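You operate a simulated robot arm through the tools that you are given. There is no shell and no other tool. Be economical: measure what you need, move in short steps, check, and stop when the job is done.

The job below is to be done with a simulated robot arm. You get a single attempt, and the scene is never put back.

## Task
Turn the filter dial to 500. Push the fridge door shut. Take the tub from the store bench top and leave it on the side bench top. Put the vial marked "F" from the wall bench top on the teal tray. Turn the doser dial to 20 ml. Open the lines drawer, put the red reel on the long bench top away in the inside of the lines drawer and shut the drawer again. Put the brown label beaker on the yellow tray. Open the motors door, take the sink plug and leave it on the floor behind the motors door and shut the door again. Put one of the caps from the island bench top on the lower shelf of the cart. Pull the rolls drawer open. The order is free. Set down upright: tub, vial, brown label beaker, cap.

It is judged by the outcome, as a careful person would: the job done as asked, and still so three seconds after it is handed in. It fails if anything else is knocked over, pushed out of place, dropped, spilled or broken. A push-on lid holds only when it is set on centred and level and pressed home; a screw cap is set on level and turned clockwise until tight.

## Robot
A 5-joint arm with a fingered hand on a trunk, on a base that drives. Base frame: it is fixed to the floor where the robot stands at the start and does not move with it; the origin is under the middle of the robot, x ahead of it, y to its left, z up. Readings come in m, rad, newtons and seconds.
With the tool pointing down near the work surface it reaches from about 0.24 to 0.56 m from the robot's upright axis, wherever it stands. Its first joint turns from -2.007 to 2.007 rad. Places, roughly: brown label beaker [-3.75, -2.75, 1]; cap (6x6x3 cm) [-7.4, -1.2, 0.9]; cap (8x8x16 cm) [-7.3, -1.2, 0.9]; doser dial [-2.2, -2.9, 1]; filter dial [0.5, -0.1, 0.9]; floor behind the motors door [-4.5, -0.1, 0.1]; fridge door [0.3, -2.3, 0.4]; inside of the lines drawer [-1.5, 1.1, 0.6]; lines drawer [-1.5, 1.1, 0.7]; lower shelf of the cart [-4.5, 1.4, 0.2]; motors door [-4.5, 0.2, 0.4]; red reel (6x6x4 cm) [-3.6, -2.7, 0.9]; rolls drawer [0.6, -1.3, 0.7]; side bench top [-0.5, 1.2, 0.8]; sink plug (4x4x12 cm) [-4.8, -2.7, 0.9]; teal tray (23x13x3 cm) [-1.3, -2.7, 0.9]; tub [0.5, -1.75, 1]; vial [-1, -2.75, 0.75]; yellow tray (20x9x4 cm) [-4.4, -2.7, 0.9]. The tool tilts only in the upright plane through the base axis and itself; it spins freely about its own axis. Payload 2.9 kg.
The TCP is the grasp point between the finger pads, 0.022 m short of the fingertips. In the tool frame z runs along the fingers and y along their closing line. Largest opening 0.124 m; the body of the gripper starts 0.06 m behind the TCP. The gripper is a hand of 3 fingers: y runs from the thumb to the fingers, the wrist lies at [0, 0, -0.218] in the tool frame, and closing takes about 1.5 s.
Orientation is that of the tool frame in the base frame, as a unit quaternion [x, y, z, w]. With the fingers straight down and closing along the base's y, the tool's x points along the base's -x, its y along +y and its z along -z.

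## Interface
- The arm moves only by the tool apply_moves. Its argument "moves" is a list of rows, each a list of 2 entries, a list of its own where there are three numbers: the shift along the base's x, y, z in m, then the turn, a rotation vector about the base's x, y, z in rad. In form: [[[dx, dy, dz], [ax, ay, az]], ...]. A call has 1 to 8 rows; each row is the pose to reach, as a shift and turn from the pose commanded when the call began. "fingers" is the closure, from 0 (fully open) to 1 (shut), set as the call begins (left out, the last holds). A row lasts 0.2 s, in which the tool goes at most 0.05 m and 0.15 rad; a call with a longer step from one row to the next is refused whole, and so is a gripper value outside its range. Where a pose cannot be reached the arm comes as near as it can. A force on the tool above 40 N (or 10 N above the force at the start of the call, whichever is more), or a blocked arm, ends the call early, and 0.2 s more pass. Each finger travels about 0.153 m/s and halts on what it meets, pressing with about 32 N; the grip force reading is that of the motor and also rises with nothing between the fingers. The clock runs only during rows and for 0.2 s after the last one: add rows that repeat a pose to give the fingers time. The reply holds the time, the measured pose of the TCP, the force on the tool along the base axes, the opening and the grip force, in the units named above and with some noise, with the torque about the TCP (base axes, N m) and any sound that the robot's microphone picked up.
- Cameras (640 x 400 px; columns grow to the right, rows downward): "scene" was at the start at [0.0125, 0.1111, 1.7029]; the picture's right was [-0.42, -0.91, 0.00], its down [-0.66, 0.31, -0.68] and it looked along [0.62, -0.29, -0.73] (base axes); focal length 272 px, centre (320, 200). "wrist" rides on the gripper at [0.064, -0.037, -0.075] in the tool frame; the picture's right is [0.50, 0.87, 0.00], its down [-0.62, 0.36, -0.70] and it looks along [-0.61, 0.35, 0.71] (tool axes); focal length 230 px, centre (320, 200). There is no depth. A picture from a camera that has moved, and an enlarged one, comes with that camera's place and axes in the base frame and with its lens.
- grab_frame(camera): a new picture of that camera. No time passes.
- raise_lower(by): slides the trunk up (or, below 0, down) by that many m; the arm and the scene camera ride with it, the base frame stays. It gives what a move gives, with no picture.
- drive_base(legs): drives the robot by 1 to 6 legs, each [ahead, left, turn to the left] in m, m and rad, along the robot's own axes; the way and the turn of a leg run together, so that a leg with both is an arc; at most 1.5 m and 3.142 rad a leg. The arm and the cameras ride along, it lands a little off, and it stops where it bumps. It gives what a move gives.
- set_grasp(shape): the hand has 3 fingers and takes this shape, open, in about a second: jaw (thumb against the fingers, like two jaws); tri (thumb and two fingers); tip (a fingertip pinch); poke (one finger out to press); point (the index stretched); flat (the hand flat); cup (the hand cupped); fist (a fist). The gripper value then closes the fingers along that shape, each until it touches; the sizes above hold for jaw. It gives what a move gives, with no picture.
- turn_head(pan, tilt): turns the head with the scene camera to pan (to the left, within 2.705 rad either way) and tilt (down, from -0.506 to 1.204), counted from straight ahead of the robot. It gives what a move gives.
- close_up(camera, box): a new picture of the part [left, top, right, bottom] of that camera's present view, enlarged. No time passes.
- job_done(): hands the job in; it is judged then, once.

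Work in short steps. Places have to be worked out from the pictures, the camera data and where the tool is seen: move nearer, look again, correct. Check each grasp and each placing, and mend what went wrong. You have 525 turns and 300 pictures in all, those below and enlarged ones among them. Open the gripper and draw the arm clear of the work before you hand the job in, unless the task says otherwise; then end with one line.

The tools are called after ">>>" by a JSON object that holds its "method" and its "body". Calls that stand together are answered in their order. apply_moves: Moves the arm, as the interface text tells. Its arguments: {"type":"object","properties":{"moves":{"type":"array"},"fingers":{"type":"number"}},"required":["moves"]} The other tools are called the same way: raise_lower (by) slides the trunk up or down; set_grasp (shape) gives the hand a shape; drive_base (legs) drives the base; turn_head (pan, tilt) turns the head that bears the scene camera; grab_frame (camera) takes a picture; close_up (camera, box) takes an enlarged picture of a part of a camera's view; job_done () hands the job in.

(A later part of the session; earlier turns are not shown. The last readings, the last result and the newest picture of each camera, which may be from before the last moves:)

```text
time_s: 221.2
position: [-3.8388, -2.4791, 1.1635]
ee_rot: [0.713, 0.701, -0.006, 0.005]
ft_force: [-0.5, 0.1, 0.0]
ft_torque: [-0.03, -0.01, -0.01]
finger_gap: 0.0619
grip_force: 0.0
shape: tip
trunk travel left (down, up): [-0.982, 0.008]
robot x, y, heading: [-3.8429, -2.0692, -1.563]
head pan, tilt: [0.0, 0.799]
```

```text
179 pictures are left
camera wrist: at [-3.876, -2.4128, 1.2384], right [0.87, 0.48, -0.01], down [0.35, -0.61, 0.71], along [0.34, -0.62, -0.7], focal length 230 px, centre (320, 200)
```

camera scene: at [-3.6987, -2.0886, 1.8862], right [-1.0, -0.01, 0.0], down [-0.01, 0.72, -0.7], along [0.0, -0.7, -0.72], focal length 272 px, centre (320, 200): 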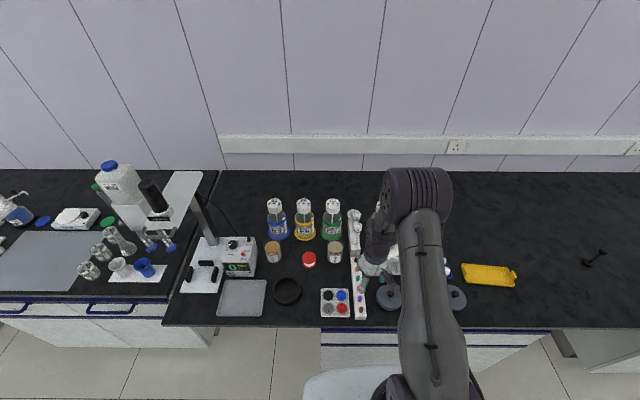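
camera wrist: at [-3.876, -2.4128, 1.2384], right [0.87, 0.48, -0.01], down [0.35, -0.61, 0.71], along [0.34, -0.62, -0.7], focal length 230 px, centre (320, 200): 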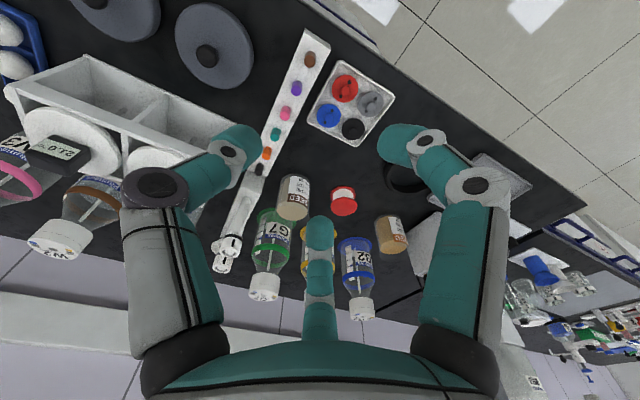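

>>> {"method": "close_up", "body": {"camera": "wrist", "box": [230, 130, 430, 280]}}

>>> {"method": "close_up", "body": {"camera": "scene", "box": [215, 190, 375, 325]}}

>>> {"method": "close_up", "body": {"camera": "scene", "box": [440, 230, 640, 340]}}

```text
2.67 times, centred on (330, 205) of wrist
camera zoom: at [-3.876, -2.4128, 1.2384], right [0.87, 0.48, -0.01], down [0.35, -0.61, 0.71], along [0.34, -0.62, -0.7], focal length 614 px, centre (293, 187)
```

zoom: 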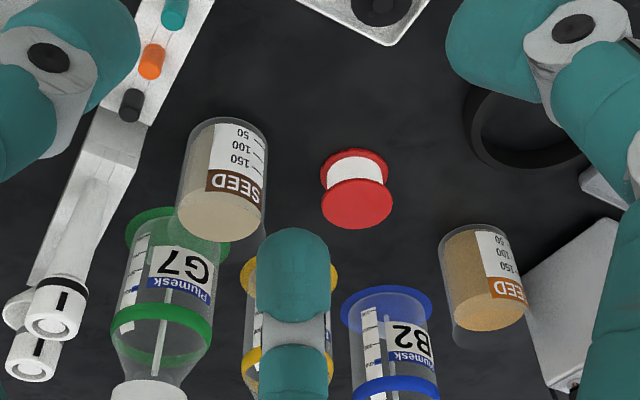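

```text
2.96 times, centred on (295, 258) of scene
camera zoom: at [-3.6987, -2.0886, 1.8862], right [-1.0, -0.01, 0.0], down [-0.01, 0.72, -0.7], along [0.0, -0.7, -0.72], focal length 805 px, centre (394, 30)
```

zoom: 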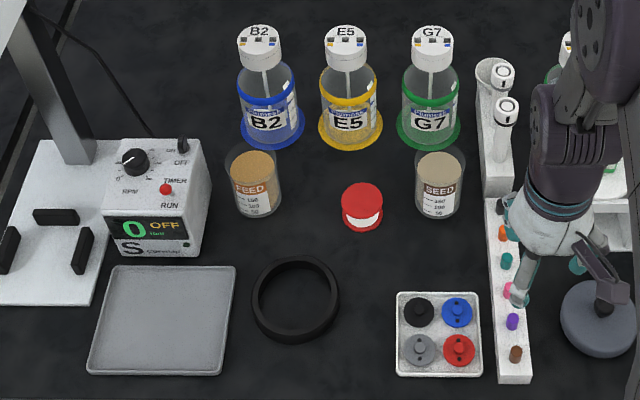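

```text
3.20 times, centred on (540, 285) of scene
camera zoom: at [-3.6987, -2.0886, 1.8862], right [-1.0, -0.01, 0.0], down [-0.01, 0.72, -0.7], along [0.0, -0.7, -0.72], focal length 870 px, centre (-384, -72)
```

zoom: 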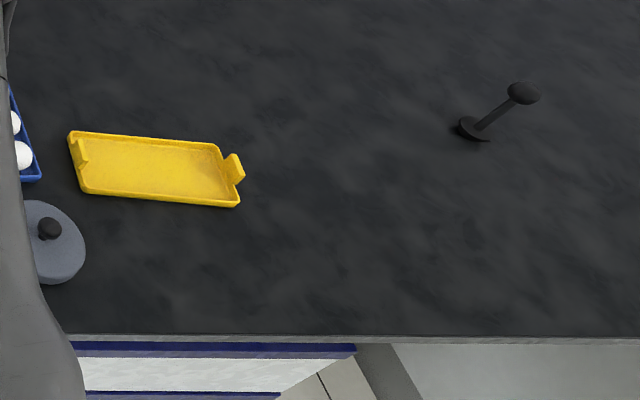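

The brown-labelled beaker is SEED at about (-3.767, -2.723), roughly 6 cm across with its top near z 0.97. The red reel is at (-3.655, -2.71), the yellow tray at (-4.397, -2.656) and the sink plug at (-4.85, -2.72). I'll approach the beaker with the jaw.

>>> {"method": "set_grasp", "body": {"shape": "jaw"}}

>>> {"method": "drive_base", "body": {"legs": [[0.14, 0.06, 0]]}}

>>> {"method": "grab_frame", "body": {"camera": "wrist"}}

```text
time_s: 222.1
position: [-3.8399, -2.4789, 1.1629]
ee_rot: [0.713, 0.701, -0.006, 0.006]
ft_force: [-0.1, 0.9, 0.0]
ft_torque: [0.0, 0.02, -0.01]
finger_gap: 0.124
grip_force: 0.1
shape: jaw
trunk travel left (down, up): [-0.982, 0.008]
robot x, y, heading: [-3.8444, -2.0666, -1.564]
head pan, tilt: [0.0, 0.799]
```

```text
time_s: 223.6
position: [-3.7833, -2.6142, 1.1624]
ee_rot: [0.715, 0.699, -0.003, 0.005]
ft_force: [0.0, 0.1, 0.5]
ft_torque: [-0.02, 0.0, -0.04]
finger_gap: 0.1239
grip_force: 0.0
shape: jaw
trunk travel left (down, up): [-0.982, 0.008]
robot x, y, heading: [-3.7893, -2.2018, -1.567]
head pan, tilt: [0.0, 0.799]
stopped in leg 1: the robot was blocked; the commanded pose is now the measured one
```

```text
175 pictures are left
camera wrist: at [-3.8189, -2.5486, 1.2375], right [0.88, 0.48, -0.01], down [0.34, -0.62, 0.71], along [0.34, -0.62, -0.71], focal length 230 px, centre (320, 200)
```

wrist: 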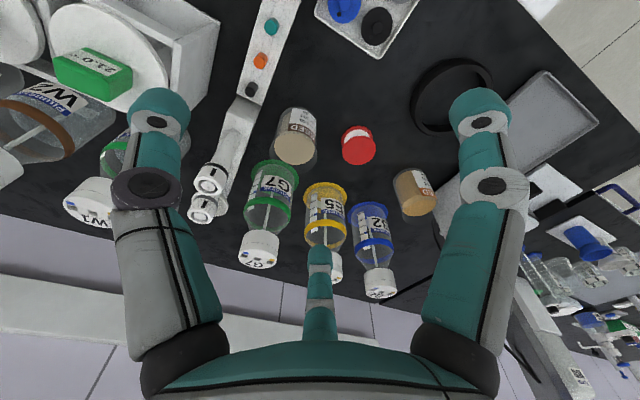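

The base touched the long bench at y≈-2.20, and the beaker is within reach from there. I'll move over it and descend partway.

>>> {"method": "apply_moves", "body": {"moves": [[[0.008, -0.04, 0], [0, 0, 0]], [[0.016, -0.08, 0], [0, 0, 0]], [[0.016, -0.108, 0], [0, 0, 0]], [[0.016, -0.108, -0.04], [0, 0, 0]], [[0.016, -0.108, -0.08], [0, 0, 0]], [[0.016, -0.108, -0.11], [0, 0, 0]], [[0.016, -0.108, -0.11], [0, 0, 0]]], "fingers": 0.15}}

>>> {"method": "grab_frame", "body": {"camera": "wrist"}}

```text
time_s: 225.2
position: [-3.7677, -2.7197, 1.0555]
ee_rot: [0.714, 0.7, -0.005, 0.005]
ft_force: [-0.1, 0.3, -0.4]
ft_torque: [0.02, -0.02, 0.02]
finger_gap: 0.1057
grip_force: 0.0
shape: jaw
trunk travel left (down, up): [-0.982, 0.008]
robot x, y, heading: [-3.7868, -2.2035, -1.567]
head pan, tilt: [0.0, 0.799]
```

```text
174 pictures are left
camera wrist: at [-3.8053, -2.653, 1.13], right [0.88, 0.48, -0.01], down [0.34, -0.61, 0.71], along [0.34, -0.63, -0.7], focal length 230 px, centre (320, 200)
```

wrist: 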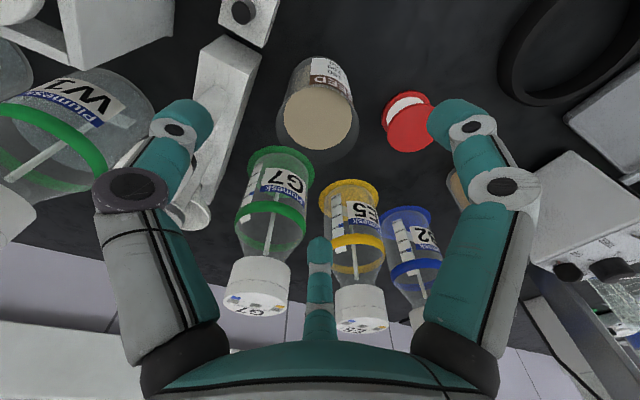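

The white rack is only 6 cm to the side, so I'll spin about 0.6 rad to bring the thumb to the front. Then I'll narrow to 80 mm and recheck.

>>> {"method": "apply_moves", "body": {"moves": [[[0, -0.002, 0], [0, 0, -0.13]], [[0, -0.004, 0], [0, 0, -0.26]], [[0.001, -0.006, 0], [0, 0, -0.39]], [[0.001, -0.007, 0], [0, 0, -0.52]], [[0.001, -0.007, -0.02], [0, 0, -0.62]], [[0.001, -0.007, -0.04], [0, 0, -0.62]]], "fingers": 0.33}}

>>> {"method": "grab_frame", "body": {"camera": "wrist"}}

```text
time_s: 226.6
position: [-3.7656, -2.7257, 1.0153]
ee_rot: [0.894, 0.447, -0.002, 0.006]
ft_force: [0.6, 0.9, -0.9]
ft_torque: [0.0, 0.04, -0.03]
finger_gap: 0.0835
grip_force: 0.1
shape: jaw
trunk travel left (down, up): [-0.982, 0.008]
robot x, y, heading: [-3.7902, -2.2018, -1.57]
head pan, tilt: [0.0, 0.799]
```

```text
173 pictures are left
camera wrist: at [-3.758, -2.6518, 1.0897], right [0.99, -0.12, 0.0], down [-0.08, -0.7, 0.71], along [-0.08, -0.7, -0.7], focal length 230 px, centre (320, 200)
```

wrist: 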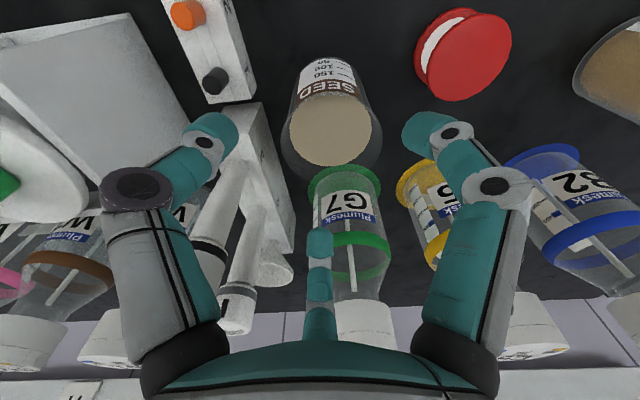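

The beaker is centred at about (-3.76, -2.73). I'll descend around it to z≈0.915.

>>> {"method": "apply_moves", "body": {"moves": [[[0.005, -0.004, -0.035], [0, 0, 0]], [[0.005, -0.004, -0.07], [0, 0, 0]], [[0.005, -0.004, -0.1], [0, 0, 0]], [[0.005, -0.004, -0.1], [0, 0, 0]]]}}

>>> {"method": "grab_frame", "body": {"camera": "wrist"}}

```text
time_s: 227.6
position: [-3.759, -2.7007, 0.9338]
ee_rot: [0.894, 0.449, -0.002, 0.006]
ft_force: [-0.4, 0.4, -0.2]
ft_torque: [0.01, -0.03, 0.01]
finger_gap: 0.0832
grip_force: 0.0
shape: jaw
out of reach, approached as far as the arm can: row 2, 3, 4
trunk travel left (down, up): [-0.982, 0.008]
robot x, y, heading: [-3.7875, -2.2015, -1.565]
head pan, tilt: [0.0, 0.799]
```

```text
172 pictures are left
camera wrist: at [-3.7519, -2.626, 1.0078], right [0.99, -0.12, 0.0], down [-0.08, -0.7, 0.71], along [-0.08, -0.7, -0.7], focal length 230 px, centre (320, 200)
```

wrist: 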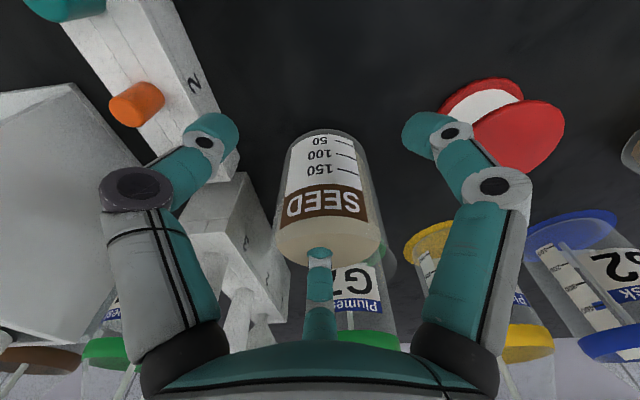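

Near the reach limit because the trunk is high. I'll rise with the arm and lower the trunk instead, which should allow a longer reach.

>>> {"method": "apply_moves", "body": {"moves": [[[0, 0, 0.04], [0, 0, 0]], [[0, 0, 0.08], [0, 0, 0]], [[0, -0.015, 0.12], [0, 0, 0]], [[0, -0.03, 0.14], [0, 0, 0]], [[0, -0.03, 0.14], [0, 0, 0]]]}}

>>> {"method": "raise_lower", "body": {"by": -0.1}}

>>> {"method": "grab_frame", "body": {"camera": "wrist"}}

```text
time_s: 228.8
position: [-3.763, -2.7605, 1.065]
ee_rot: [0.894, 0.449, -0.002, 0.005]
ft_force: [0.6, -0.5, -0.2]
ft_torque: [0.0, 0.0, 0.03]
finger_gap: 0.0829
grip_force: 0.0
shape: jaw
out of reach, approached as far as the arm can: row 1, 2, 3, 4, 5
trunk travel left (down, up): [-0.982, 0.008]
robot x, y, heading: [-3.789, -2.2058, -1.566]
head pan, tilt: [0.0, 0.799]
```

```text
time_s: 230.1
position: [-3.7618, -2.7601, 0.9639]
ee_rot: [0.893, 0.449, -0.003, 0.006]
ft_force: [-0.2, 1.0, -0.1]
ft_torque: [-0.02, 0.01, -0.03]
finger_gap: 0.0832
grip_force: 0.0
shape: jaw
trunk travel left (down, up): [-0.882, 0.108]
robot x, y, heading: [-3.7866, -2.202, -1.567]
head pan, tilt: [0.0, 0.799]
```

```text
171 pictures are left
camera wrist: at [-3.7543, -2.6852, 1.0389], right [0.99, -0.12, 0.0], down [-0.08, -0.7, 0.71], along [-0.08, -0.7, -0.71], focal length 230 px, centre (320, 200)
```

wrist: 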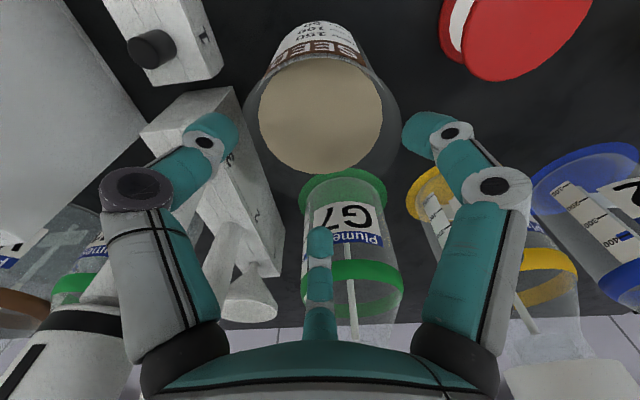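

I overshot to y -2.76. I'll lift slightly, come back to y -2.73 and then descend.

>>> {"method": "apply_moves", "body": {"moves": [[[0.001, 0, 0.03], [0, 0, 0]], [[0.001, 0.015, 0.03], [0, 0, 0]], [[0.001, 0.03, 0.03], [0, 0, 0]], [[0.001, 0.03, 0.03], [0, 0, 0]]]}}

>>> {"method": "apply_moves", "body": {"moves": [[[0, 0, -0.03], [0, 0, 0]], [[0, 0, -0.06], [0, 0, 0]], [[0, 0, -0.08], [0, 0, 0]], [[0, 0, -0.08], [0, 0, 0]]]}}

>>> {"method": "grab_frame", "body": {"camera": "wrist"}}

```text
time_s: 231.1
position: [-3.7582, -2.7667, 0.9889]
ee_rot: [0.894, 0.448, -0.002, 0.004]
ft_force: [-0.4, -0.5, -0.1]
ft_torque: [-0.01, 0.01, -0.01]
finger_gap: 0.0834
grip_force: 0.1
shape: jaw
out of reach, approached as far as the arm can: row 1, 2, 3, 4
trunk travel left (down, up): [-0.882, 0.108]
robot x, y, heading: [-3.7902, -2.2017, -1.571]
head pan, tilt: [0.0, 0.799]
```

```text
time_s: 232.1
position: [-3.759, -2.7462, 0.9198]
ee_rot: [0.894, 0.449, -0.002, 0.004]
ft_force: [0.5, 0.8, 0.2]
ft_torque: [0.05, 0.0, -0.04]
finger_gap: 0.0832
grip_force: 0.1
shape: jaw
out of reach, approached as far as the arm can: row 1, 2, 3, 4
trunk travel left (down, up): [-0.882, 0.108]
robot x, y, heading: [-3.7848, -2.2046, -1.571]
head pan, tilt: [0.0, 0.799]
```

```text
170 pictures are left
camera wrist: at [-3.7512, -2.6714, 0.994], right [0.99, -0.12, 0.0], down [-0.08, -0.7, 0.71], along [-0.08, -0.7, -0.71], focal length 230 px, centre (320, 200)
```

wrist: 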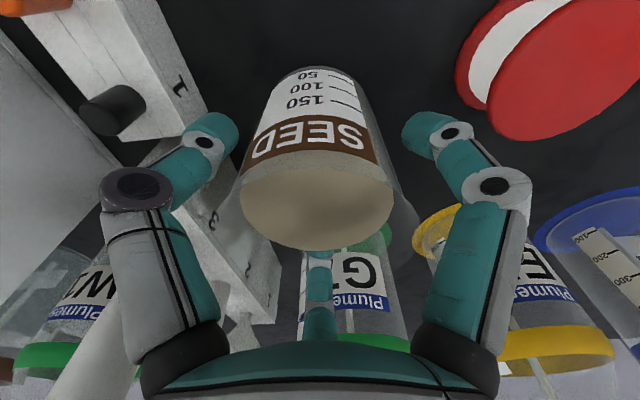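

The arm isn't following y as commanded. I'll test a small +y step to see the response.

>>> {"method": "apply_moves", "body": {"moves": [[[0, 0.007, 0], [0, 0, 0]], [[0, 0.015, 0], [0, 0, 0]], [[0, 0.015, 0], [0, 0, 0]]]}}

```text
time_s: 232.9
position: [-3.7575, -2.7405, 0.913]
ee_rot: [0.894, 0.449, -0.002, 0.004]
ft_force: [-0.1, 0.4, 0.1]
ft_torque: [0.01, -0.02, -0.01]
finger_gap: 0.0829
grip_force: 0.0
shape: jaw
out of reach, approached as far as the arm can: row 1, 2, 3
trunk travel left (down, up): [-0.882, 0.108]
robot x, y, heading: [-3.7921, -2.203, -1.57]
head pan, tilt: [0.0, 0.799]
```

>>> {"method": "apply_moves", "body": {"moves": [[[0, 0.015, 0.002], [0, 0, 0]], [[0, 0.03, 0.002], [0, 0, 0]], [[0, 0.03, 0.002], [0, 0, 0]]]}}

>>> {"method": "grab_frame", "body": {"camera": "wrist"}}

```text
time_s: 233.7
position: [-3.7581, -2.7368, 0.906]
ee_rot: [0.894, 0.449, -0.002, 0.004]
ft_force: [-1.1, -1.1, 3.0]
ft_torque: [-0.04, -0.07, 0.03]
finger_gap: 0.0834
grip_force: 0.0
shape: jaw
out of reach, approached as far as the arm can: row 1, 2, 3
trunk travel left (down, up): [-0.882, 0.108]
robot x, y, heading: [-3.7867, -2.2022, -1.563]
head pan, tilt: [0.0, 0.799]
```

```text
169 pictures are left
camera wrist: at [-3.7496, -2.662, 0.9802], right [0.99, -0.12, 0.0], down [-0.08, -0.7, 0.71], along [-0.08, -0.7, -0.71], focal length 230 px, centre (320, 200)
```

wrist: 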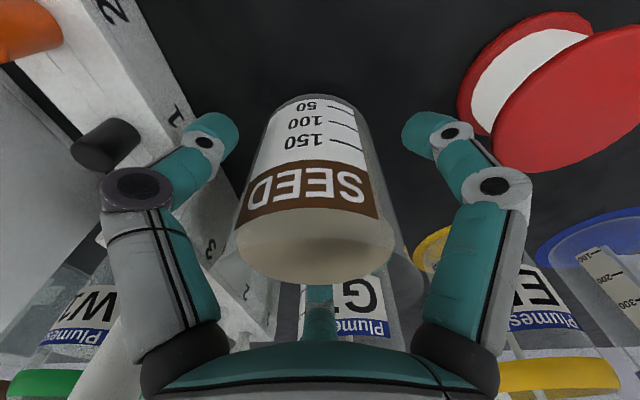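

The beaker is between the fingers. I'll close now.

>>> {"method": "apply_moves", "body": {"moves": [[[0, 0, 0.003], [0, 0, 0]], [[0, 0, 0.003], [0, 0, 0]], [[0, 0, 0.003], [0, 0, 0]], [[0, 0, 0.003], [0, 0, 0]]], "fingers": 0.6}}

>>> {"method": "grab_frame", "body": {"camera": "wrist"}}

```text
time_s: 234.7
position: [-3.7577, -2.7369, 0.9078]
ee_rot: [0.894, 0.449, -0.001, 0.003]
ft_force: [0.1, 0.1, 0.0]
ft_torque: [0.0, -0.04, -0.01]
finger_gap: 0.0577
grip_force: 32.0
shape: jaw
trunk travel left (down, up): [-0.882, 0.108]
robot x, y, heading: [-3.7841, -2.1991, -1.565]
head pan, tilt: [0.0, 0.799]
```

```text
168 pictures are left
camera wrist: at [-3.7497, -2.6631, 0.9816], right [0.99, -0.12, 0.0], down [-0.08, -0.7, 0.71], along [-0.08, -0.7, -0.71], focal length 230 px, centre (320, 200)
```

wrist: 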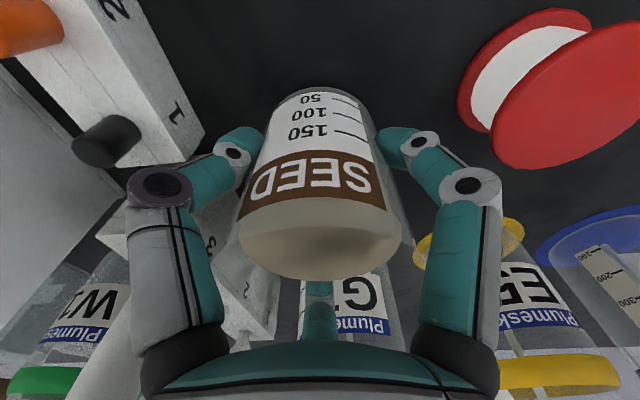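

Gripped at 58 mm with 32 N, resting height TCP z 0.908. I'll lift with the trunk.

>>> {"method": "raise_lower", "body": {"by": 0.1}}

>>> {"method": "apply_moves", "body": {"moves": [[[0, 0.01, 0.03], [0, 0, 0]], [[0, 0.03, 0.06], [0, 0, 0]], [[0, 0.06, 0.09], [0, 0, 0]], [[0, 0.09, 0.11], [0, 0, 0]], [[0, 0.12, 0.13], [0, 0, 0]]]}}

>>> {"method": "grab_frame", "body": {"camera": "wrist"}}

```text
time_s: 236.0
position: [-3.7567, -2.7369, 1.0069]
ee_rot: [0.894, 0.448, -0.001, 0.003]
ft_force: [-0.2, -0.3, -3.5]
ft_torque: [-0.02, -0.01, 0.02]
finger_gap: 0.0574
grip_force: 31.8
shape: jaw
trunk travel left (down, up): [-0.982, 0.008]
robot x, y, heading: [-3.7862, -2.1991, -1.57]
head pan, tilt: [0.0, 0.799]
```

```text
time_s: 237.2
position: [-3.7512, -2.7581, 1.0603]
ee_rot: [0.894, 0.449, -0.001, 0.004]
ft_force: [0.1, 0.7, -3.5]
ft_torque: [-0.02, -0.01, -0.01]
finger_gap: 0.0578
grip_force: 32.4
shape: jaw
out of reach, approached as far as the arm can: row 1, 2, 3, 4, 5
trunk travel left (down, up): [-0.982, 0.008]
robot x, y, heading: [-3.7881, -2.2018, -1.566]
head pan, tilt: [0.0, 0.799]
```

```text
167 pictures are left
camera wrist: at [-3.7431, -2.6835, 1.1353], right [0.99, -0.12, 0.0], down [-0.08, -0.7, 0.71], along [-0.08, -0.7, -0.71], focal length 230 px, centre (320, 200)
```

wrist: 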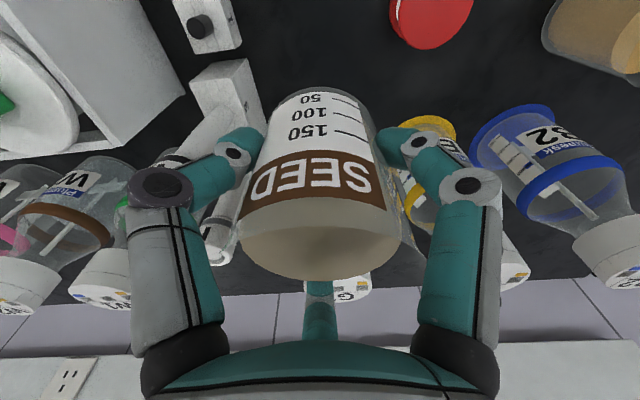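

The arm moved outward though commanded inward; it may be stuck near full extension. I'll try a pure inward (+y) move.

>>> {"method": "apply_moves", "body": {"moves": [[[0, 0.03, -0.01], [0, 0, 0]], [[0, 0.06, -0.02], [0, 0, 0]], [[0, 0.09, -0.03], [0, 0, 0]], [[0, 0.12, -0.03], [0, 0, 0]], [[0, 0.15, -0.03], [0, 0, 0]]]}}

```text
time_s: 238.4
position: [-3.7435, -2.7276, 0.9885]
ee_rot: [0.894, 0.448, 0.0, 0.003]
ft_force: [0.3, -0.4, -3.8]
ft_torque: [0.0, 0.0, 0.0]
finger_gap: 0.0575
grip_force: 32.4
shape: jaw
out of reach, approached as far as the arm can: row 1, 2, 3, 4, 5
trunk travel left (down, up): [-0.982, 0.008]
robot x, y, heading: [-3.7921, -2.2002, -1.567]
head pan, tilt: [0.0, 0.799]
```

It slides along a sphere, which suggests the elbow is straight (singular). A small tool tilt of 8° should break that; the contents are well below the rim.

>>> {"method": "apply_moves", "body": {"moves": [[[0, 0.01, 0.02], [-0.05, 0, 0]], [[0, 0.02, 0.04], [-0.1, 0, 0]], [[0, 0.04, 0.05], [-0.12, 0, 0]], [[0, 0.06, 0.06], [-0.12, 0, 0]]]}}

```text
time_s: 239.4
position: [-3.7388, -2.7591, 1.0037]
ee_rot: [0.892, 0.448, -0.023, 0.059]
ft_force: [-0.5, 0.7, -3.4]
ft_torque: [0.05, -0.03, 0.03]
finger_gap: 0.0575
grip_force: 32.8
shape: jaw
out of reach, approached as far as the arm can: row 1, 2, 3, 4
trunk travel left (down, up): [-0.982, 0.008]
robot x, y, heading: [-3.7856, -2.2016, -1.568]
head pan, tilt: [0.0, 0.799]
```

Fitting the readings gives a shoulder at z≈1.456 and a straight length of 0.585, so the arm is fully straight and stuck. I'll tilt the other way to push the elbow off its limit.

>>> {"method": "apply_moves", "body": {"moves": [[[0, 0.0, 0.0], [0.1, 0, 0]], [[0, 0.0, 0.0], [0.2, 0, 0]], [[0, 0.0, 0.0], [0.26, 0, 0]], [[0, 0.0, 0.0], [0.26, 0, 0]]]}}

```text
time_s: 240.4
position: [-3.7428, -2.7147, 1.0261]
ee_rot: [0.892, 0.447, 0.024, -0.061]
ft_force: [-0.2, -0.5, -2.4]
ft_torque: [0.05, 0.01, -0.01]
finger_gap: 0.0576
grip_force: 32.5
shape: jaw
out of reach, approached as far as the arm can: row 1, 2, 3, 4
trunk travel left (down, up): [-0.982, 0.008]
robot x, y, heading: [-3.7876, -2.2014, -1.566]
head pan, tilt: [0.0, 0.799]
```

Still straight. I'll issue a null move with vertical restored to see what the controller considers commanded.

>>> {"method": "apply_moves", "body": {"moves": [[[0, 0.0, 0.0], [-0.07, 0, 0]], [[0, 0.0, 0.0], [-0.134, 0, 0]], [[0, 0.0, 0.0], [-0.134, 0, 0]]]}}

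>>> {"method": "apply_moves", "body": {"moves": [[[0, 0.05, 0.0], [0, 0, 0]], [[0, 0.1, 0.0], [0, 0, 0]], [[0, 0.1, 0.05], [0, 0, 0]], [[0, 0.1, 0.1], [0, 0, 0]], [[0, 0.1, 0.15], [0, 0, 0]]]}}

>>> {"method": "grab_frame", "body": {"camera": "scene"}}

```text
time_s: 241.2
position: [-3.7439, -2.7148, 1.0284]
ee_rot: [0.894, 0.448, 0.0, 0.002]
ft_force: [-0.2, -0.2, -3.2]
ft_torque: [0.03, -0.05, 0.0]
finger_gap: 0.0573
grip_force: 32.2
shape: jaw
trunk travel left (down, up): [-0.982, 0.008]
robot x, y, heading: [-3.786, -2.1979, -1.568]
head pan, tilt: [0.0, 0.799]
```

```text
time_s: 242.4
position: [-3.749, -2.6113, 1.179]
ee_rot: [0.894, 0.448, 0.0, 0.002]
ft_force: [-0.2, 0.5, -2.4]
ft_torque: [0.01, 0.0, 0.02]
finger_gap: 0.0571
grip_force: 32.1
shape: jaw
trunk travel left (down, up): [-0.982, 0.008]
robot x, y, heading: [-3.7896, -2.1998, -1.567]
head pan, tilt: [0.0, 0.799]
```

```text
166 pictures are left
camera scene: at [-3.6425, -2.2201, 1.8863], right [-1.0, 0.0, 0.0], down [0.0, 0.72, -0.7], along [0.0, -0.7, -0.72], focal length 272 px, centre (320, 200)
```

scene: 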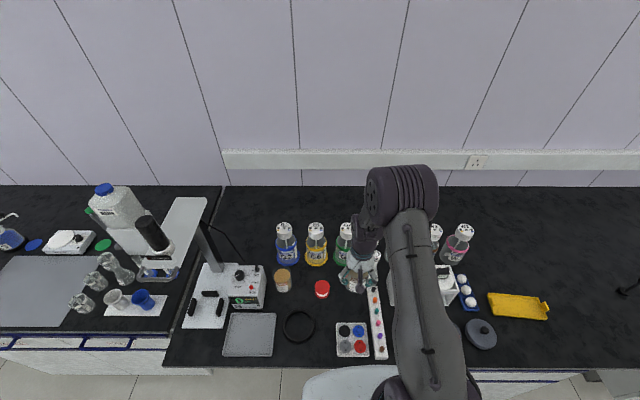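

Freed, with the beaker held upright. I'll back off slightly and drive to the yellow tray.

>>> {"method": "drive_base", "body": {"legs": [[-0.06, 0, 0], [0, -0.64, 0]]}}

>>> {"method": "grab_frame", "body": {"camera": "wrist"}}

>>> {"method": "grab_frame", "body": {"camera": "scene"}}

```text
time_s: 246.5
position: [-4.3756, -2.5544, 1.1775]
ee_rot: [0.894, 0.448, -0.001, 0.001]
ft_force: [0.3, -0.9, -2.8]
ft_torque: [-0.03, 0.01, -0.01]
finger_gap: 0.0572
grip_force: 32.0
shape: jaw
trunk travel left (down, up): [-0.982, 0.008]
robot x, y, heading: [-4.4149, -2.1394, -1.568]
head pan, tilt: [0.0, 0.799]
```

```text
165 pictures are left
camera wrist: at [-4.3665, -2.4801, 1.2526], right [0.99, -0.12, 0.0], down [-0.08, -0.71, 0.7], along [-0.08, -0.7, -0.71], focal length 230 px, centre (320, 200)
```

wrist: 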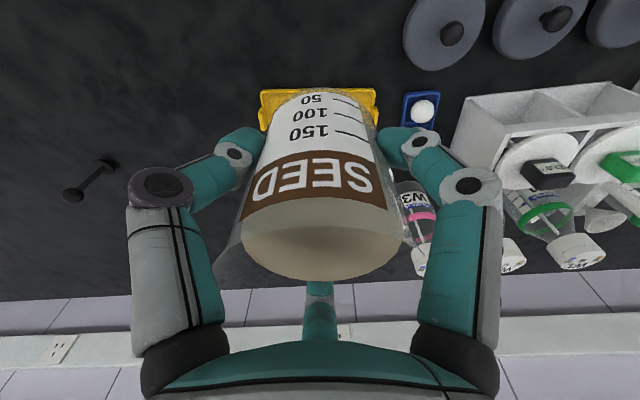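

```text
164 pictures are left
camera scene: at [-4.2683, -2.1637, 1.8862], right [-1.0, 0.0, 0.0], down [0.0, 0.72, -0.7], along [0.0, -0.7, -0.72], focal length 272 px, centre (320, 200)
```

scene: 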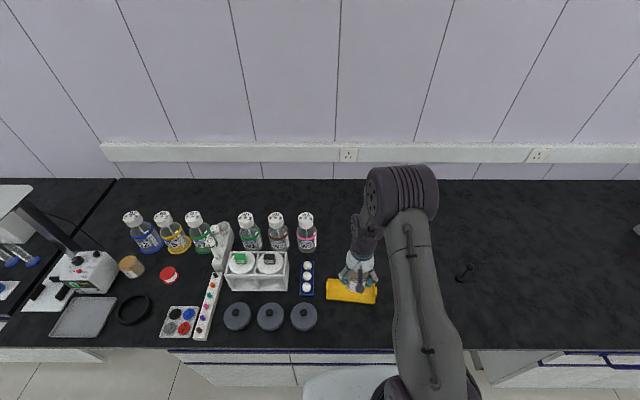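

The tray is centred at about (-4.38, -2.652). I'll lower the trunk for better reach, then move over the tray.

>>> {"method": "raise_lower", "body": {"by": -0.13}}

>>> {"method": "apply_moves", "body": {"moves": [[[-0.002, -0.04, 0], [0, 0, 0]], [[-0.004, -0.08, 0], [0, 0, 0]], [[-0.004, -0.098, 0], [0, 0, 0]], [[-0.004, -0.098, -0.04], [0, 0, 0]], [[-0.004, -0.098, -0.07], [0, 0, 0]], [[-0.004, -0.098, -0.07], [0, 0, 0]]]}}

>>> {"method": "grab_frame", "body": {"camera": "wrist"}}

>>> {"method": "close_up", "body": {"camera": "scene", "box": [290, 250, 430, 350]}}

```text
time_s: 248.1
position: [-4.3749, -2.5532, 1.0476]
ee_rot: [0.894, 0.448, 0.0, 0.001]
ft_force: [-0.1, 0.5, -2.8]
ft_torque: [0.0, -0.01, 0.04]
finger_gap: 0.0569
grip_force: 32.0
shape: jaw
trunk travel left (down, up): [-0.852, 0.138]
robot x, y, heading: [-4.4141, -2.1396, -1.574]
head pan, tilt: [0.0, 0.799]
```

```text
time_s: 249.5
position: [-4.3808, -2.652, 0.9787]
ee_rot: [0.894, 0.448, 0.0, 0.001]
ft_force: [0.1, 0.3, -2.8]
ft_torque: [0.02, -0.02, 0.0]
finger_gap: 0.0569
grip_force: 32.0
shape: jaw
trunk travel left (down, up): [-0.852, 0.138]
robot x, y, heading: [-4.4122, -2.1404, -1.572]
head pan, tilt: [0.0, 0.799]
```

```text
163 pictures are left
camera wrist: at [-4.3727, -2.5769, 1.0536], right [0.99, -0.12, 0.0], down [-0.08, -0.71, 0.7], along [-0.08, -0.7, -0.71], focal length 230 px, centre (320, 200)
```

wrist: 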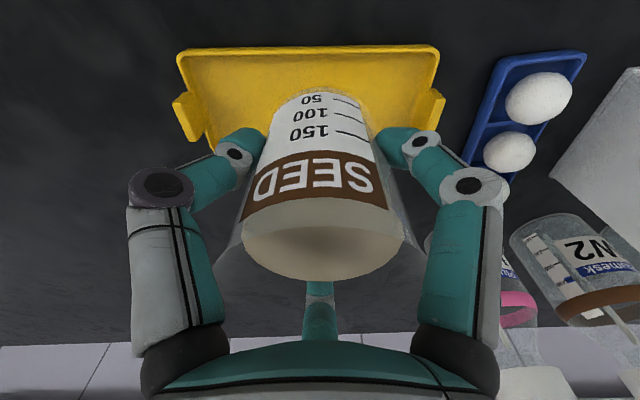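

```text
4.00 times, centred on (360, 300) of scene
camera zoom: at [-4.2695, -2.1632, 1.7564], right [-1.0, 0.0, 0.0], down [0.0, 0.72, -0.7], along [0.0, -0.7, -0.72], focal length 1087 px, centre (160, -200)
```

zoom: 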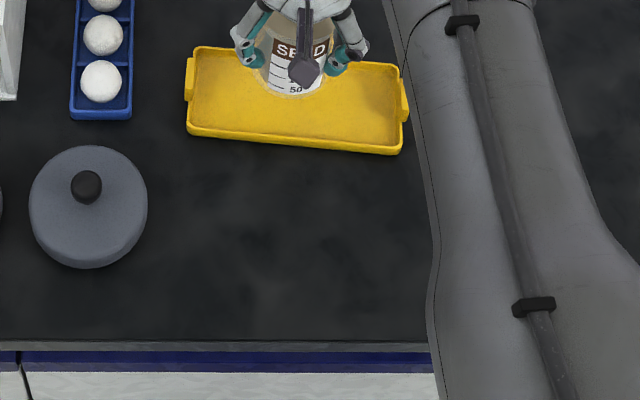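

The tray's inner centre is about (-4.391, -2.646). I'll adjust slightly and lower to just above its floor.

>>> {"method": "apply_moves", "body": {"moves": [[[-0.008, 0.005, -0.02], [0, 0, 0]], [[-0.008, 0.005, -0.04], [0, 0, 0]], [[-0.008, 0.005, -0.054], [0, 0, 0]], [[-0.008, 0.005, -0.054], [0, 0, 0]]]}}

>>> {"method": "apply_moves", "body": {"moves": [[[0, 0, -0.003], [0, 0, 0]], [[0, 0, -0.006], [0, 0, 0]], [[0, 0, -0.009], [0, 0, 0]], [[0, 0, -0.012], [0, 0, 0]], [[0, 0, -0.015], [0, 0, 0]]]}}

>>> {"method": "grab_frame", "body": {"camera": "wrist"}}

```text
time_s: 250.5
position: [-4.388, -2.6467, 0.9228]
ee_rot: [0.894, 0.449, 0.0, 0.002]
ft_force: [0.5, 0.0, -3.9]
ft_torque: [-0.01, 0.02, 0.01]
finger_gap: 0.0569
grip_force: 31.7
shape: jaw
trunk travel left (down, up): [-0.852, 0.138]
robot x, y, heading: [-4.4132, -2.1435, -1.566]
head pan, tilt: [0.0, 0.799]
```

```text
time_s: 251.4
position: [-4.3882, -2.65, 0.9194]
ee_rot: [0.894, 0.447, -0.003, 0.008]
ft_force: [-1.9, 1.3, 24.7]
ft_torque: [1.0, -0.05, 0.07]
finger_gap: 0.0584
grip_force: 32.1
shape: jaw
trunk travel left (down, up): [-0.852, 0.138]
robot x, y, heading: [-4.4141, -2.1402, -1.567]
head pan, tilt: [0.0, 0.799]
stopped in row 4: the force on the tool passed its limit at 43 N (the readings are from after the stop); the commanded pose is now the measured one
```

```text
161 pictures are left
camera wrist: at [-4.3801, -2.574, 0.9927], right [0.99, -0.12, 0.0], down [-0.08, -0.7, 0.71], along [-0.08, -0.71, -0.7], focal length 230 px, centre (320, 200)
```

wrist: 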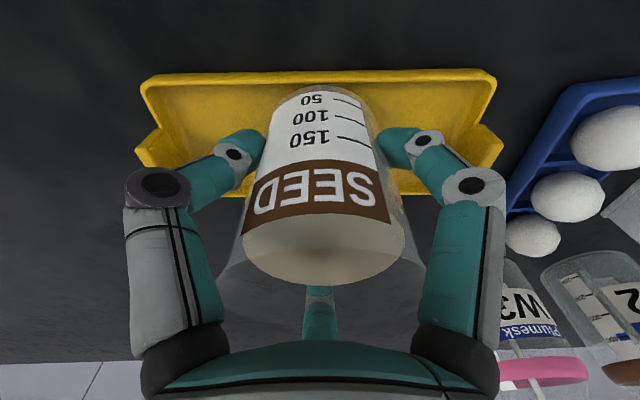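

Contact at 0.919 came on the front side, probably the thumb on the tray wall. I'll lift, spin back so the fingers close along the tray's length, and lower again.

>>> {"method": "apply_moves", "body": {"moves": [[[0, 0, 0.03], [0, 0, 0]], [[0, 0, 0.04], [0, 0, 0.13]], [[0, 0, 0.04], [0, 0, 0.26]], [[0, 0, 0.04], [0, 0, 0.39]], [[0, 0, 0.04], [0, 0, 0.52]], [[0, 0.002, 0.04], [0, 0, 0.6]], [[0, 0.003, 0.04], [0, 0, 0.66]], [[0, 0.003, 0.04], [0, 0, 0.66]]]}}

>>> {"method": "grab_frame", "body": {"camera": "wrist"}}

>>> {"method": "close_up", "body": {"camera": "scene", "box": [310, 260, 410, 330]}}

```text
time_s: 253.2
position: [-4.3871, -2.6457, 0.9548]
ee_rot: [0.7, 0.714, -0.002, 0.003]
ft_force: [0.5, -0.3, -2.3]
ft_torque: [0.03, 0.02, 0.01]
finger_gap: 0.058
grip_force: 32.1
shape: jaw
trunk travel left (down, up): [-0.852, 0.138]
robot x, y, heading: [-4.4165, -2.1421, -1.568]
head pan, tilt: [0.0, 0.799]
```

```text
160 pictures are left
camera wrist: at [-4.4266, -2.5832, 1.0304], right [0.86, 0.52, 0.0], down [0.37, -0.6, 0.71], along [0.36, -0.61, -0.71], focal length 230 px, centre (320, 200)
```

wrist: 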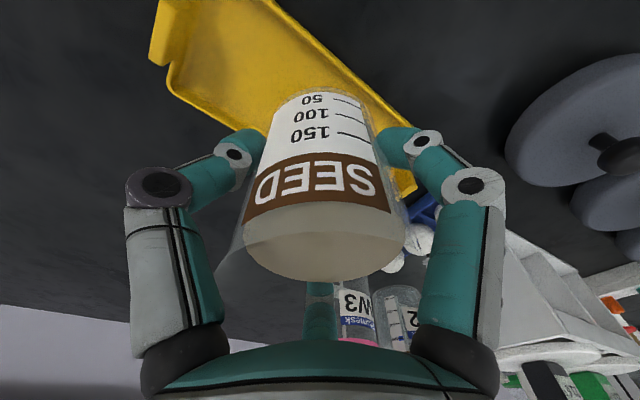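

```text
5.71 times, centred on (360, 295) of scene
camera zoom: at [-4.2694, -2.1641, 1.7563], right [-1.0, 0.0, 0.0], down [0.0, 0.72, -0.7], along [0.0, -0.7, -0.72], focal length 1553 px, centre (91, -343)
```

zoom: 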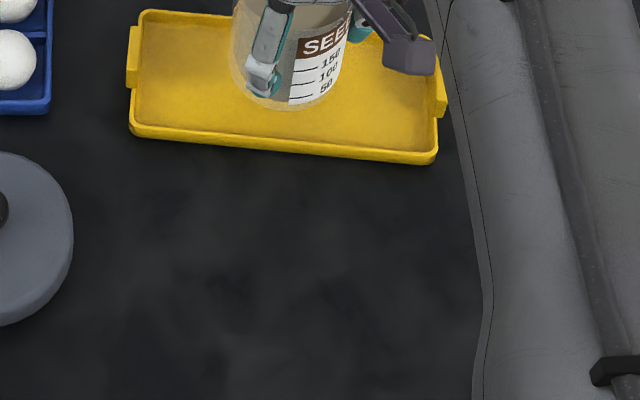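

The tray centre is nearer y≈-2.655. I'll shift back 9 mm and lower again.

>>> {"method": "apply_moves", "body": {"moves": [[[-0.004, -0.009, -0.01], [0, 0, 0]], [[-0.004, -0.009, -0.028], [0, 0, 0]], [[-0.004, -0.009, -0.032], [0, 0, 0]], [[-0.004, -0.009, -0.036], [0, 0, 0]], [[-0.004, -0.009, -0.039], [0, 0, 0]], [[-0.004, -0.009, -0.042], [0, 0, 0]], [[-0.004, -0.009, -0.045], [0, 0, 0]]]}}

>>> {"method": "grab_frame", "body": {"camera": "wrist"}}

```text
time_s: 254.8
position: [-4.3916, -2.6567, 0.9104]
ee_rot: [0.7, 0.714, -0.004, 0.003]
ft_force: [-0.6, 0.2, -2.7]
ft_torque: [0.0, 0.03, -0.01]
finger_gap: 0.0581
grip_force: 31.8
shape: jaw
trunk travel left (down, up): [-0.852, 0.138]
robot x, y, heading: [-4.4128, -2.1412, -1.566]
head pan, tilt: [0.0, 0.799]
```

```text
158 pictures are left
camera wrist: at [-4.4298, -2.5924, 0.9853], right [0.86, 0.52, 0.0], down [0.37, -0.6, 0.71], along [0.36, -0.61, -0.71], focal length 230 px, centre (320, 200)
```

wrist: 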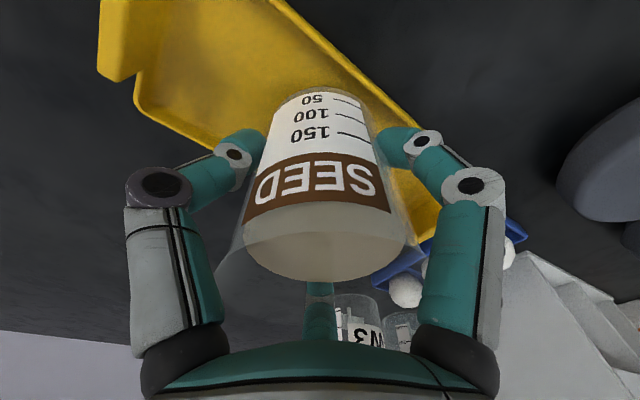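

Lower than before and no contact. I'll continue in 2 mm steps.

>>> {"method": "apply_moves", "body": {"moves": [[[0, 0, -0.002], [0, 0, 0]], [[0, 0, -0.004], [0, 0, 0]], [[0, 0, -0.006], [0, 0, 0]], [[0, 0, -0.008], [0, 0, 0]], [[0, 0, -0.01], [0, 0, 0]], [[0, 0, -0.012], [0, 0, 0]]]}}

```text
time_s: 255.9
position: [-4.3909, -2.6578, 0.9068]
ee_rot: [0.701, 0.713, -0.008, 0.008]
ft_force: [-0.2, 4.9, 26.7]
ft_torque: [0.24, -0.04, 0.0]
finger_gap: 0.058
grip_force: 31.8
shape: jaw
trunk travel left (down, up): [-0.852, 0.138]
robot x, y, heading: [-4.4127, -2.1416, -1.567]
head pan, tilt: [0.0, 0.799]
stopped in row 5: the force on the tool passed its limit at 42 N (the readings are from after the stop); the commanded pose is now the measured one
```

Centred contact with the tray floor. I'll ease up and release.

>>> {"method": "apply_moves", "body": {"moves": [[[0, 0, 0.002], [0, 0, 0]], [[0, 0, 0.002], [0, 0, 0]], [[0, 0, 0.002], [0, 0, 0]]], "fingers": 0.42}}

>>> {"method": "grab_frame", "body": {"camera": "wrist"}}

```text
time_s: 256.7
position: [-4.3917, -2.6577, 0.9052]
ee_rot: [0.7, 0.714, -0.007, 0.007]
ft_force: [0.1, -0.6, 0.4]
ft_torque: [-0.03, -0.03, 0.0]
finger_gap: 0.0715
grip_force: 0.1
shape: jaw
trunk travel left (down, up): [-0.852, 0.138]
robot x, y, heading: [-4.4111, -2.1436, -1.569]
head pan, tilt: [0.0, 0.799]
```

```text
157 pictures are left
camera wrist: at [-4.4301, -2.5931, 0.9802], right [0.86, 0.52, -0.01], down [0.37, -0.6, 0.71], along [0.36, -0.61, -0.7], focal length 230 px, centre (320, 200)
```

wrist: 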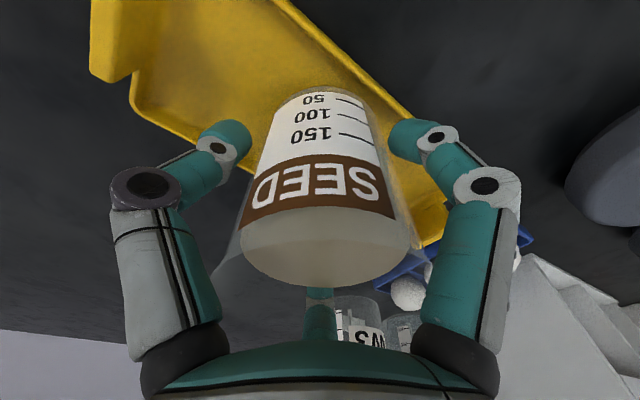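

Released. I'll rise straight up with the arm and check the placement.

>>> {"method": "apply_moves", "body": {"moves": [[[0, 0, 0.03], [0, 0, 0]], [[0, 0, 0.06], [0, 0, 0]], [[0, 0, 0.1], [0, 0, 0]], [[0, 0, 0.14], [0, 0, 0]], [[0, 0.03, 0.16], [0, 0, 0]], [[0, 0.06, 0.16], [0, 0, 0]]]}}

>>> {"method": "grab_frame", "body": {"camera": "wrist"}}

>>> {"method": "close_up", "body": {"camera": "scene", "box": [290, 250, 430, 350]}}

```text
time_s: 258.1
position: [-4.393, -2.5945, 1.0651]
ee_rot: [0.7, 0.714, -0.007, 0.006]
ft_force: [0.1, 0.1, 0.1]
ft_torque: [-0.03, -0.01, -0.04]
finger_gap: 0.0712
grip_force: 0.0
shape: jaw
trunk travel left (down, up): [-0.852, 0.138]
robot x, y, heading: [-4.4132, -2.1431, -1.567]
head pan, tilt: [0.0, 0.799]
```

```text
156 pictures are left
camera wrist: at [-4.4325, -2.5303, 1.1397], right [0.86, 0.52, -0.01], down [0.37, -0.6, 0.71], along [0.36, -0.61, -0.7], focal length 230 px, centre (320, 200)
```

wrist: 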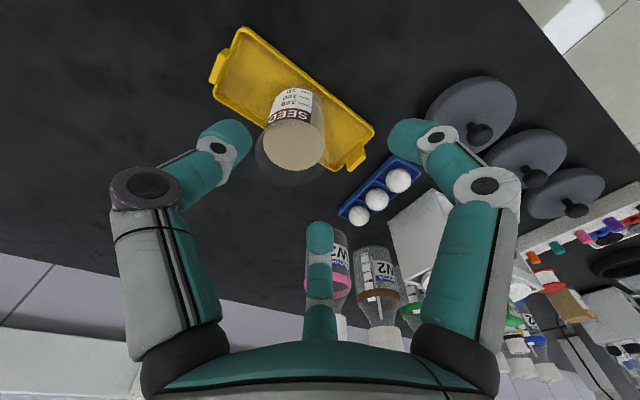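

```text
4.00 times, centred on (360, 300) of scene
camera zoom: at [-4.2695, -2.1624, 1.7563], right [-1.0, 0.0, 0.0], down [0.0, 0.72, -0.7], along [0.0, -0.7, -0.72], focal length 1087 px, centre (160, -200)
```

zoom: 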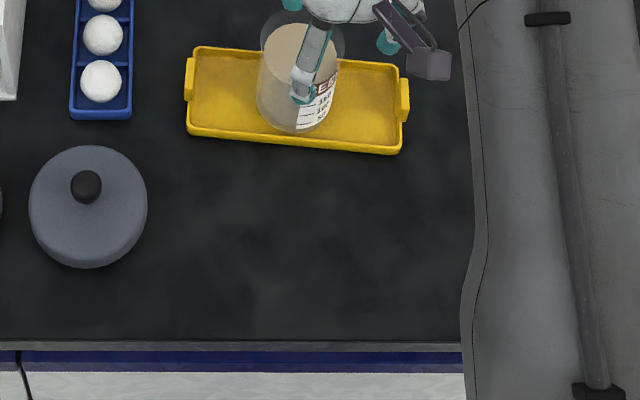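

The SEED beaker stands in the yellow tray. Next is the red reel, so I'll raise a little and drive left to it.

>>> {"method": "raise_lower", "body": {"by": 0.08}}

>>> {"method": "drive_base", "body": {"legs": [[0, 0.73, 0]]}}

>>> {"method": "grab_frame", "body": {"camera": "wrist"}}

```text
time_s: 259.3
position: [-4.3937, -2.5968, 1.1454]
ee_rot: [0.7, 0.714, -0.006, 0.007]
ft_force: [0.4, -0.7, -0.1]
ft_torque: [-0.03, -0.02, 0.0]
finger_gap: 0.0714
grip_force: 0.1
shape: jaw
trunk travel left (down, up): [-0.932, 0.058]
robot x, y, heading: [-4.4136, -2.1407, -1.574]
head pan, tilt: [0.0, 0.799]
```

```text
time_s: 263.3
position: [-3.6488, -2.5867, 1.1442]
ee_rot: [0.694, 0.72, -0.006, 0.006]
ft_force: [-0.4, 0.5, 0.8]
ft_torque: [0.0, 0.02, -0.01]
finger_gap: 0.0716
grip_force: 0.1
shape: jaw
trunk travel left (down, up): [-0.932, 0.058]
robot x, y, heading: [-3.6794, -2.1342, -1.554]
head pan, tilt: [0.0, 0.799]
```

```text
154 pictures are left
camera wrist: at [-3.6896, -2.5223, 1.2193], right [0.85, 0.53, -0.01], down [0.38, -0.59, 0.71], along [0.37, -0.61, -0.7], focal length 230 px, centre (320, 200)
```

wrist: 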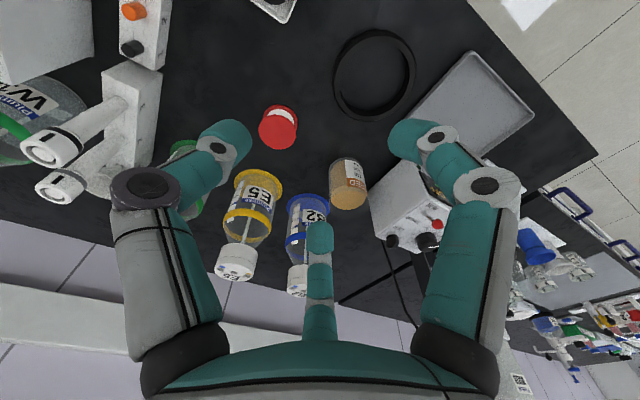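

The reel is at about (-3.658, -2.711). I'll move 5 cm closer, lower the trunk and reach over it with an 8.5 cm opening.

>>> {"method": "drive_base", "body": {"legs": [[0.05, 0, 0]]}}

>>> {"method": "raise_lower", "body": {"by": -0.14}}

>>> {"method": "apply_moves", "body": {"moves": [[[-0.005, -0.04, 0.0], [0, 0, 0]], [[-0.009, -0.07, 0.0], [0, 0, 0]], [[-0.009, -0.075, -0.03], [0, 0, 0]], [[-0.009, -0.075, -0.05], [0, 0, 0]], [[-0.009, -0.075, -0.05], [0, 0, 0]]], "fingers": 0.3}}

>>> {"method": "grab_frame", "body": {"camera": "wrist"}}

```text
time_s: 264.2
position: [-3.6479, -2.6326, 1.1458]
ee_rot: [0.694, 0.72, -0.006, 0.007]
ft_force: [-0.3, 0.1, -0.2]
ft_torque: [0.02, 0.01, 0.01]
finger_gap: 0.0714
grip_force: 0.0
shape: jaw
trunk travel left (down, up): [-0.932, 0.058]
robot x, y, heading: [-3.6802, -2.1827, -1.548]
head pan, tilt: [0.0, 0.799]
```

```text
time_s: 265.9
position: [-3.6484, -2.6371, 1.0058]
ee_rot: [0.694, 0.72, -0.007, 0.005]
ft_force: [0.4, 0.4, -0.7]
ft_torque: [-0.03, 0.0, -0.01]
finger_gap: 0.0711
grip_force: 0.1
shape: jaw
trunk travel left (down, up): [-0.792, 0.198]
robot x, y, heading: [-3.681, -2.1832, -1.548]
head pan, tilt: [0.0, 0.799]
```

```text
time_s: 267.1
position: [-3.6589, -2.7098, 0.955]
ee_rot: [0.694, 0.72, -0.006, 0.007]
ft_force: [0.6, -1.2, 0.1]
ft_torque: [-0.02, 0.0, -0.01]
finger_gap: 0.0865
grip_force: 0.0
shape: jaw
trunk travel left (down, up): [-0.792, 0.198]
robot x, y, heading: [-3.6782, -2.1813, -1.555]
head pan, tilt: [0.0, 0.799]
```

```text
153 pictures are left
camera wrist: at [-3.699, -2.645, 1.0292], right [0.85, 0.53, -0.01], down [0.38, -0.59, 0.71], along [0.37, -0.61, -0.7], focal length 230 px, centre (320, 200)
```

wrist: 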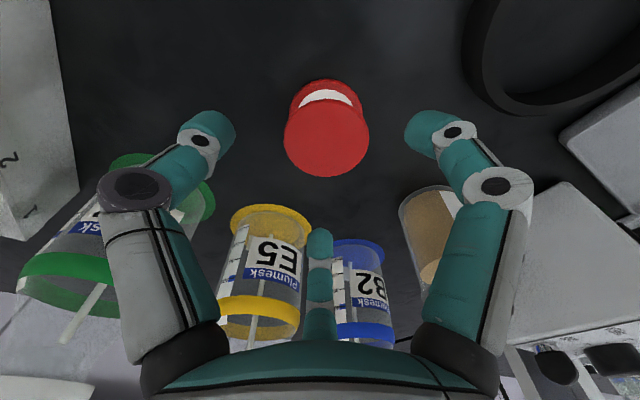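

Nicely between the fingers. I'll descend to z≈0.876 and close.

>>> {"method": "apply_moves", "body": {"moves": [[[0.005, -0.003, -0.03], [0, 0, 0]], [[0.005, -0.003, -0.06], [0, 0, 0]], [[0.005, -0.003, -0.078], [0, 0, 0]], [[0.005, -0.003, -0.078], [0, 0, 0]]]}}

>>> {"method": "apply_moves", "body": {"moves": [[[0, 0, 0], [0, 0, 0]], [[0, 0, 0], [0, 0, 0]], [[0, 0, 0], [0, 0, 0]], [[0, 0, 0], [0, 0, 0]]], "fingers": 0.62}}

>>> {"method": "grab_frame", "body": {"camera": "wrist"}}

```text
time_s: 268.1
position: [-3.651, -2.7145, 0.8783]
ee_rot: [0.694, 0.72, -0.007, 0.007]
ft_force: [0.2, -1.2, -0.2]
ft_torque: [0.01, 0.03, -0.01]
finger_gap: 0.0864
grip_force: 0.0
shape: jaw
trunk travel left (down, up): [-0.792, 0.198]
robot x, y, heading: [-3.6792, -2.1852, -1.551]
head pan, tilt: [0.0, 0.799]
```

```text
time_s: 269.1
position: [-3.6506, -2.7131, 0.8775]
ee_rot: [0.694, 0.72, -0.006, 0.006]
ft_force: [-0.5, 0.4, 0.3]
ft_torque: [-0.02, -0.02, 0.02]
finger_gap: 0.0476
grip_force: 0.0
shape: jaw
trunk travel left (down, up): [-0.792, 0.198]
robot x, y, heading: [-3.6772, -2.1838, -1.549]
head pan, tilt: [0.0, 0.799]
```

```text
152 pictures are left
camera wrist: at [-3.6909, -2.6501, 0.9521], right [0.85, 0.53, -0.01], down [0.38, -0.59, 0.71], along [0.37, -0.61, -0.7], focal length 230 px, centre (320, 200)
```

wrist: 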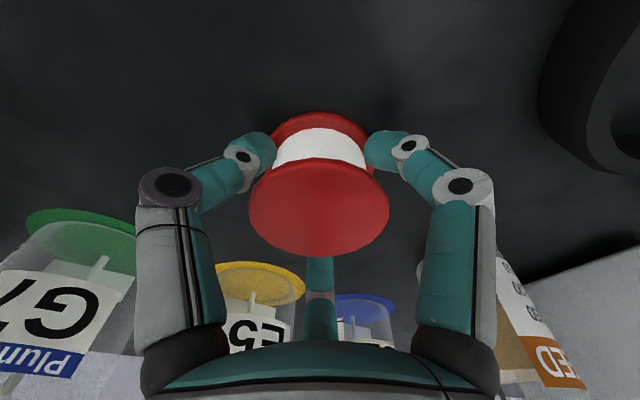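

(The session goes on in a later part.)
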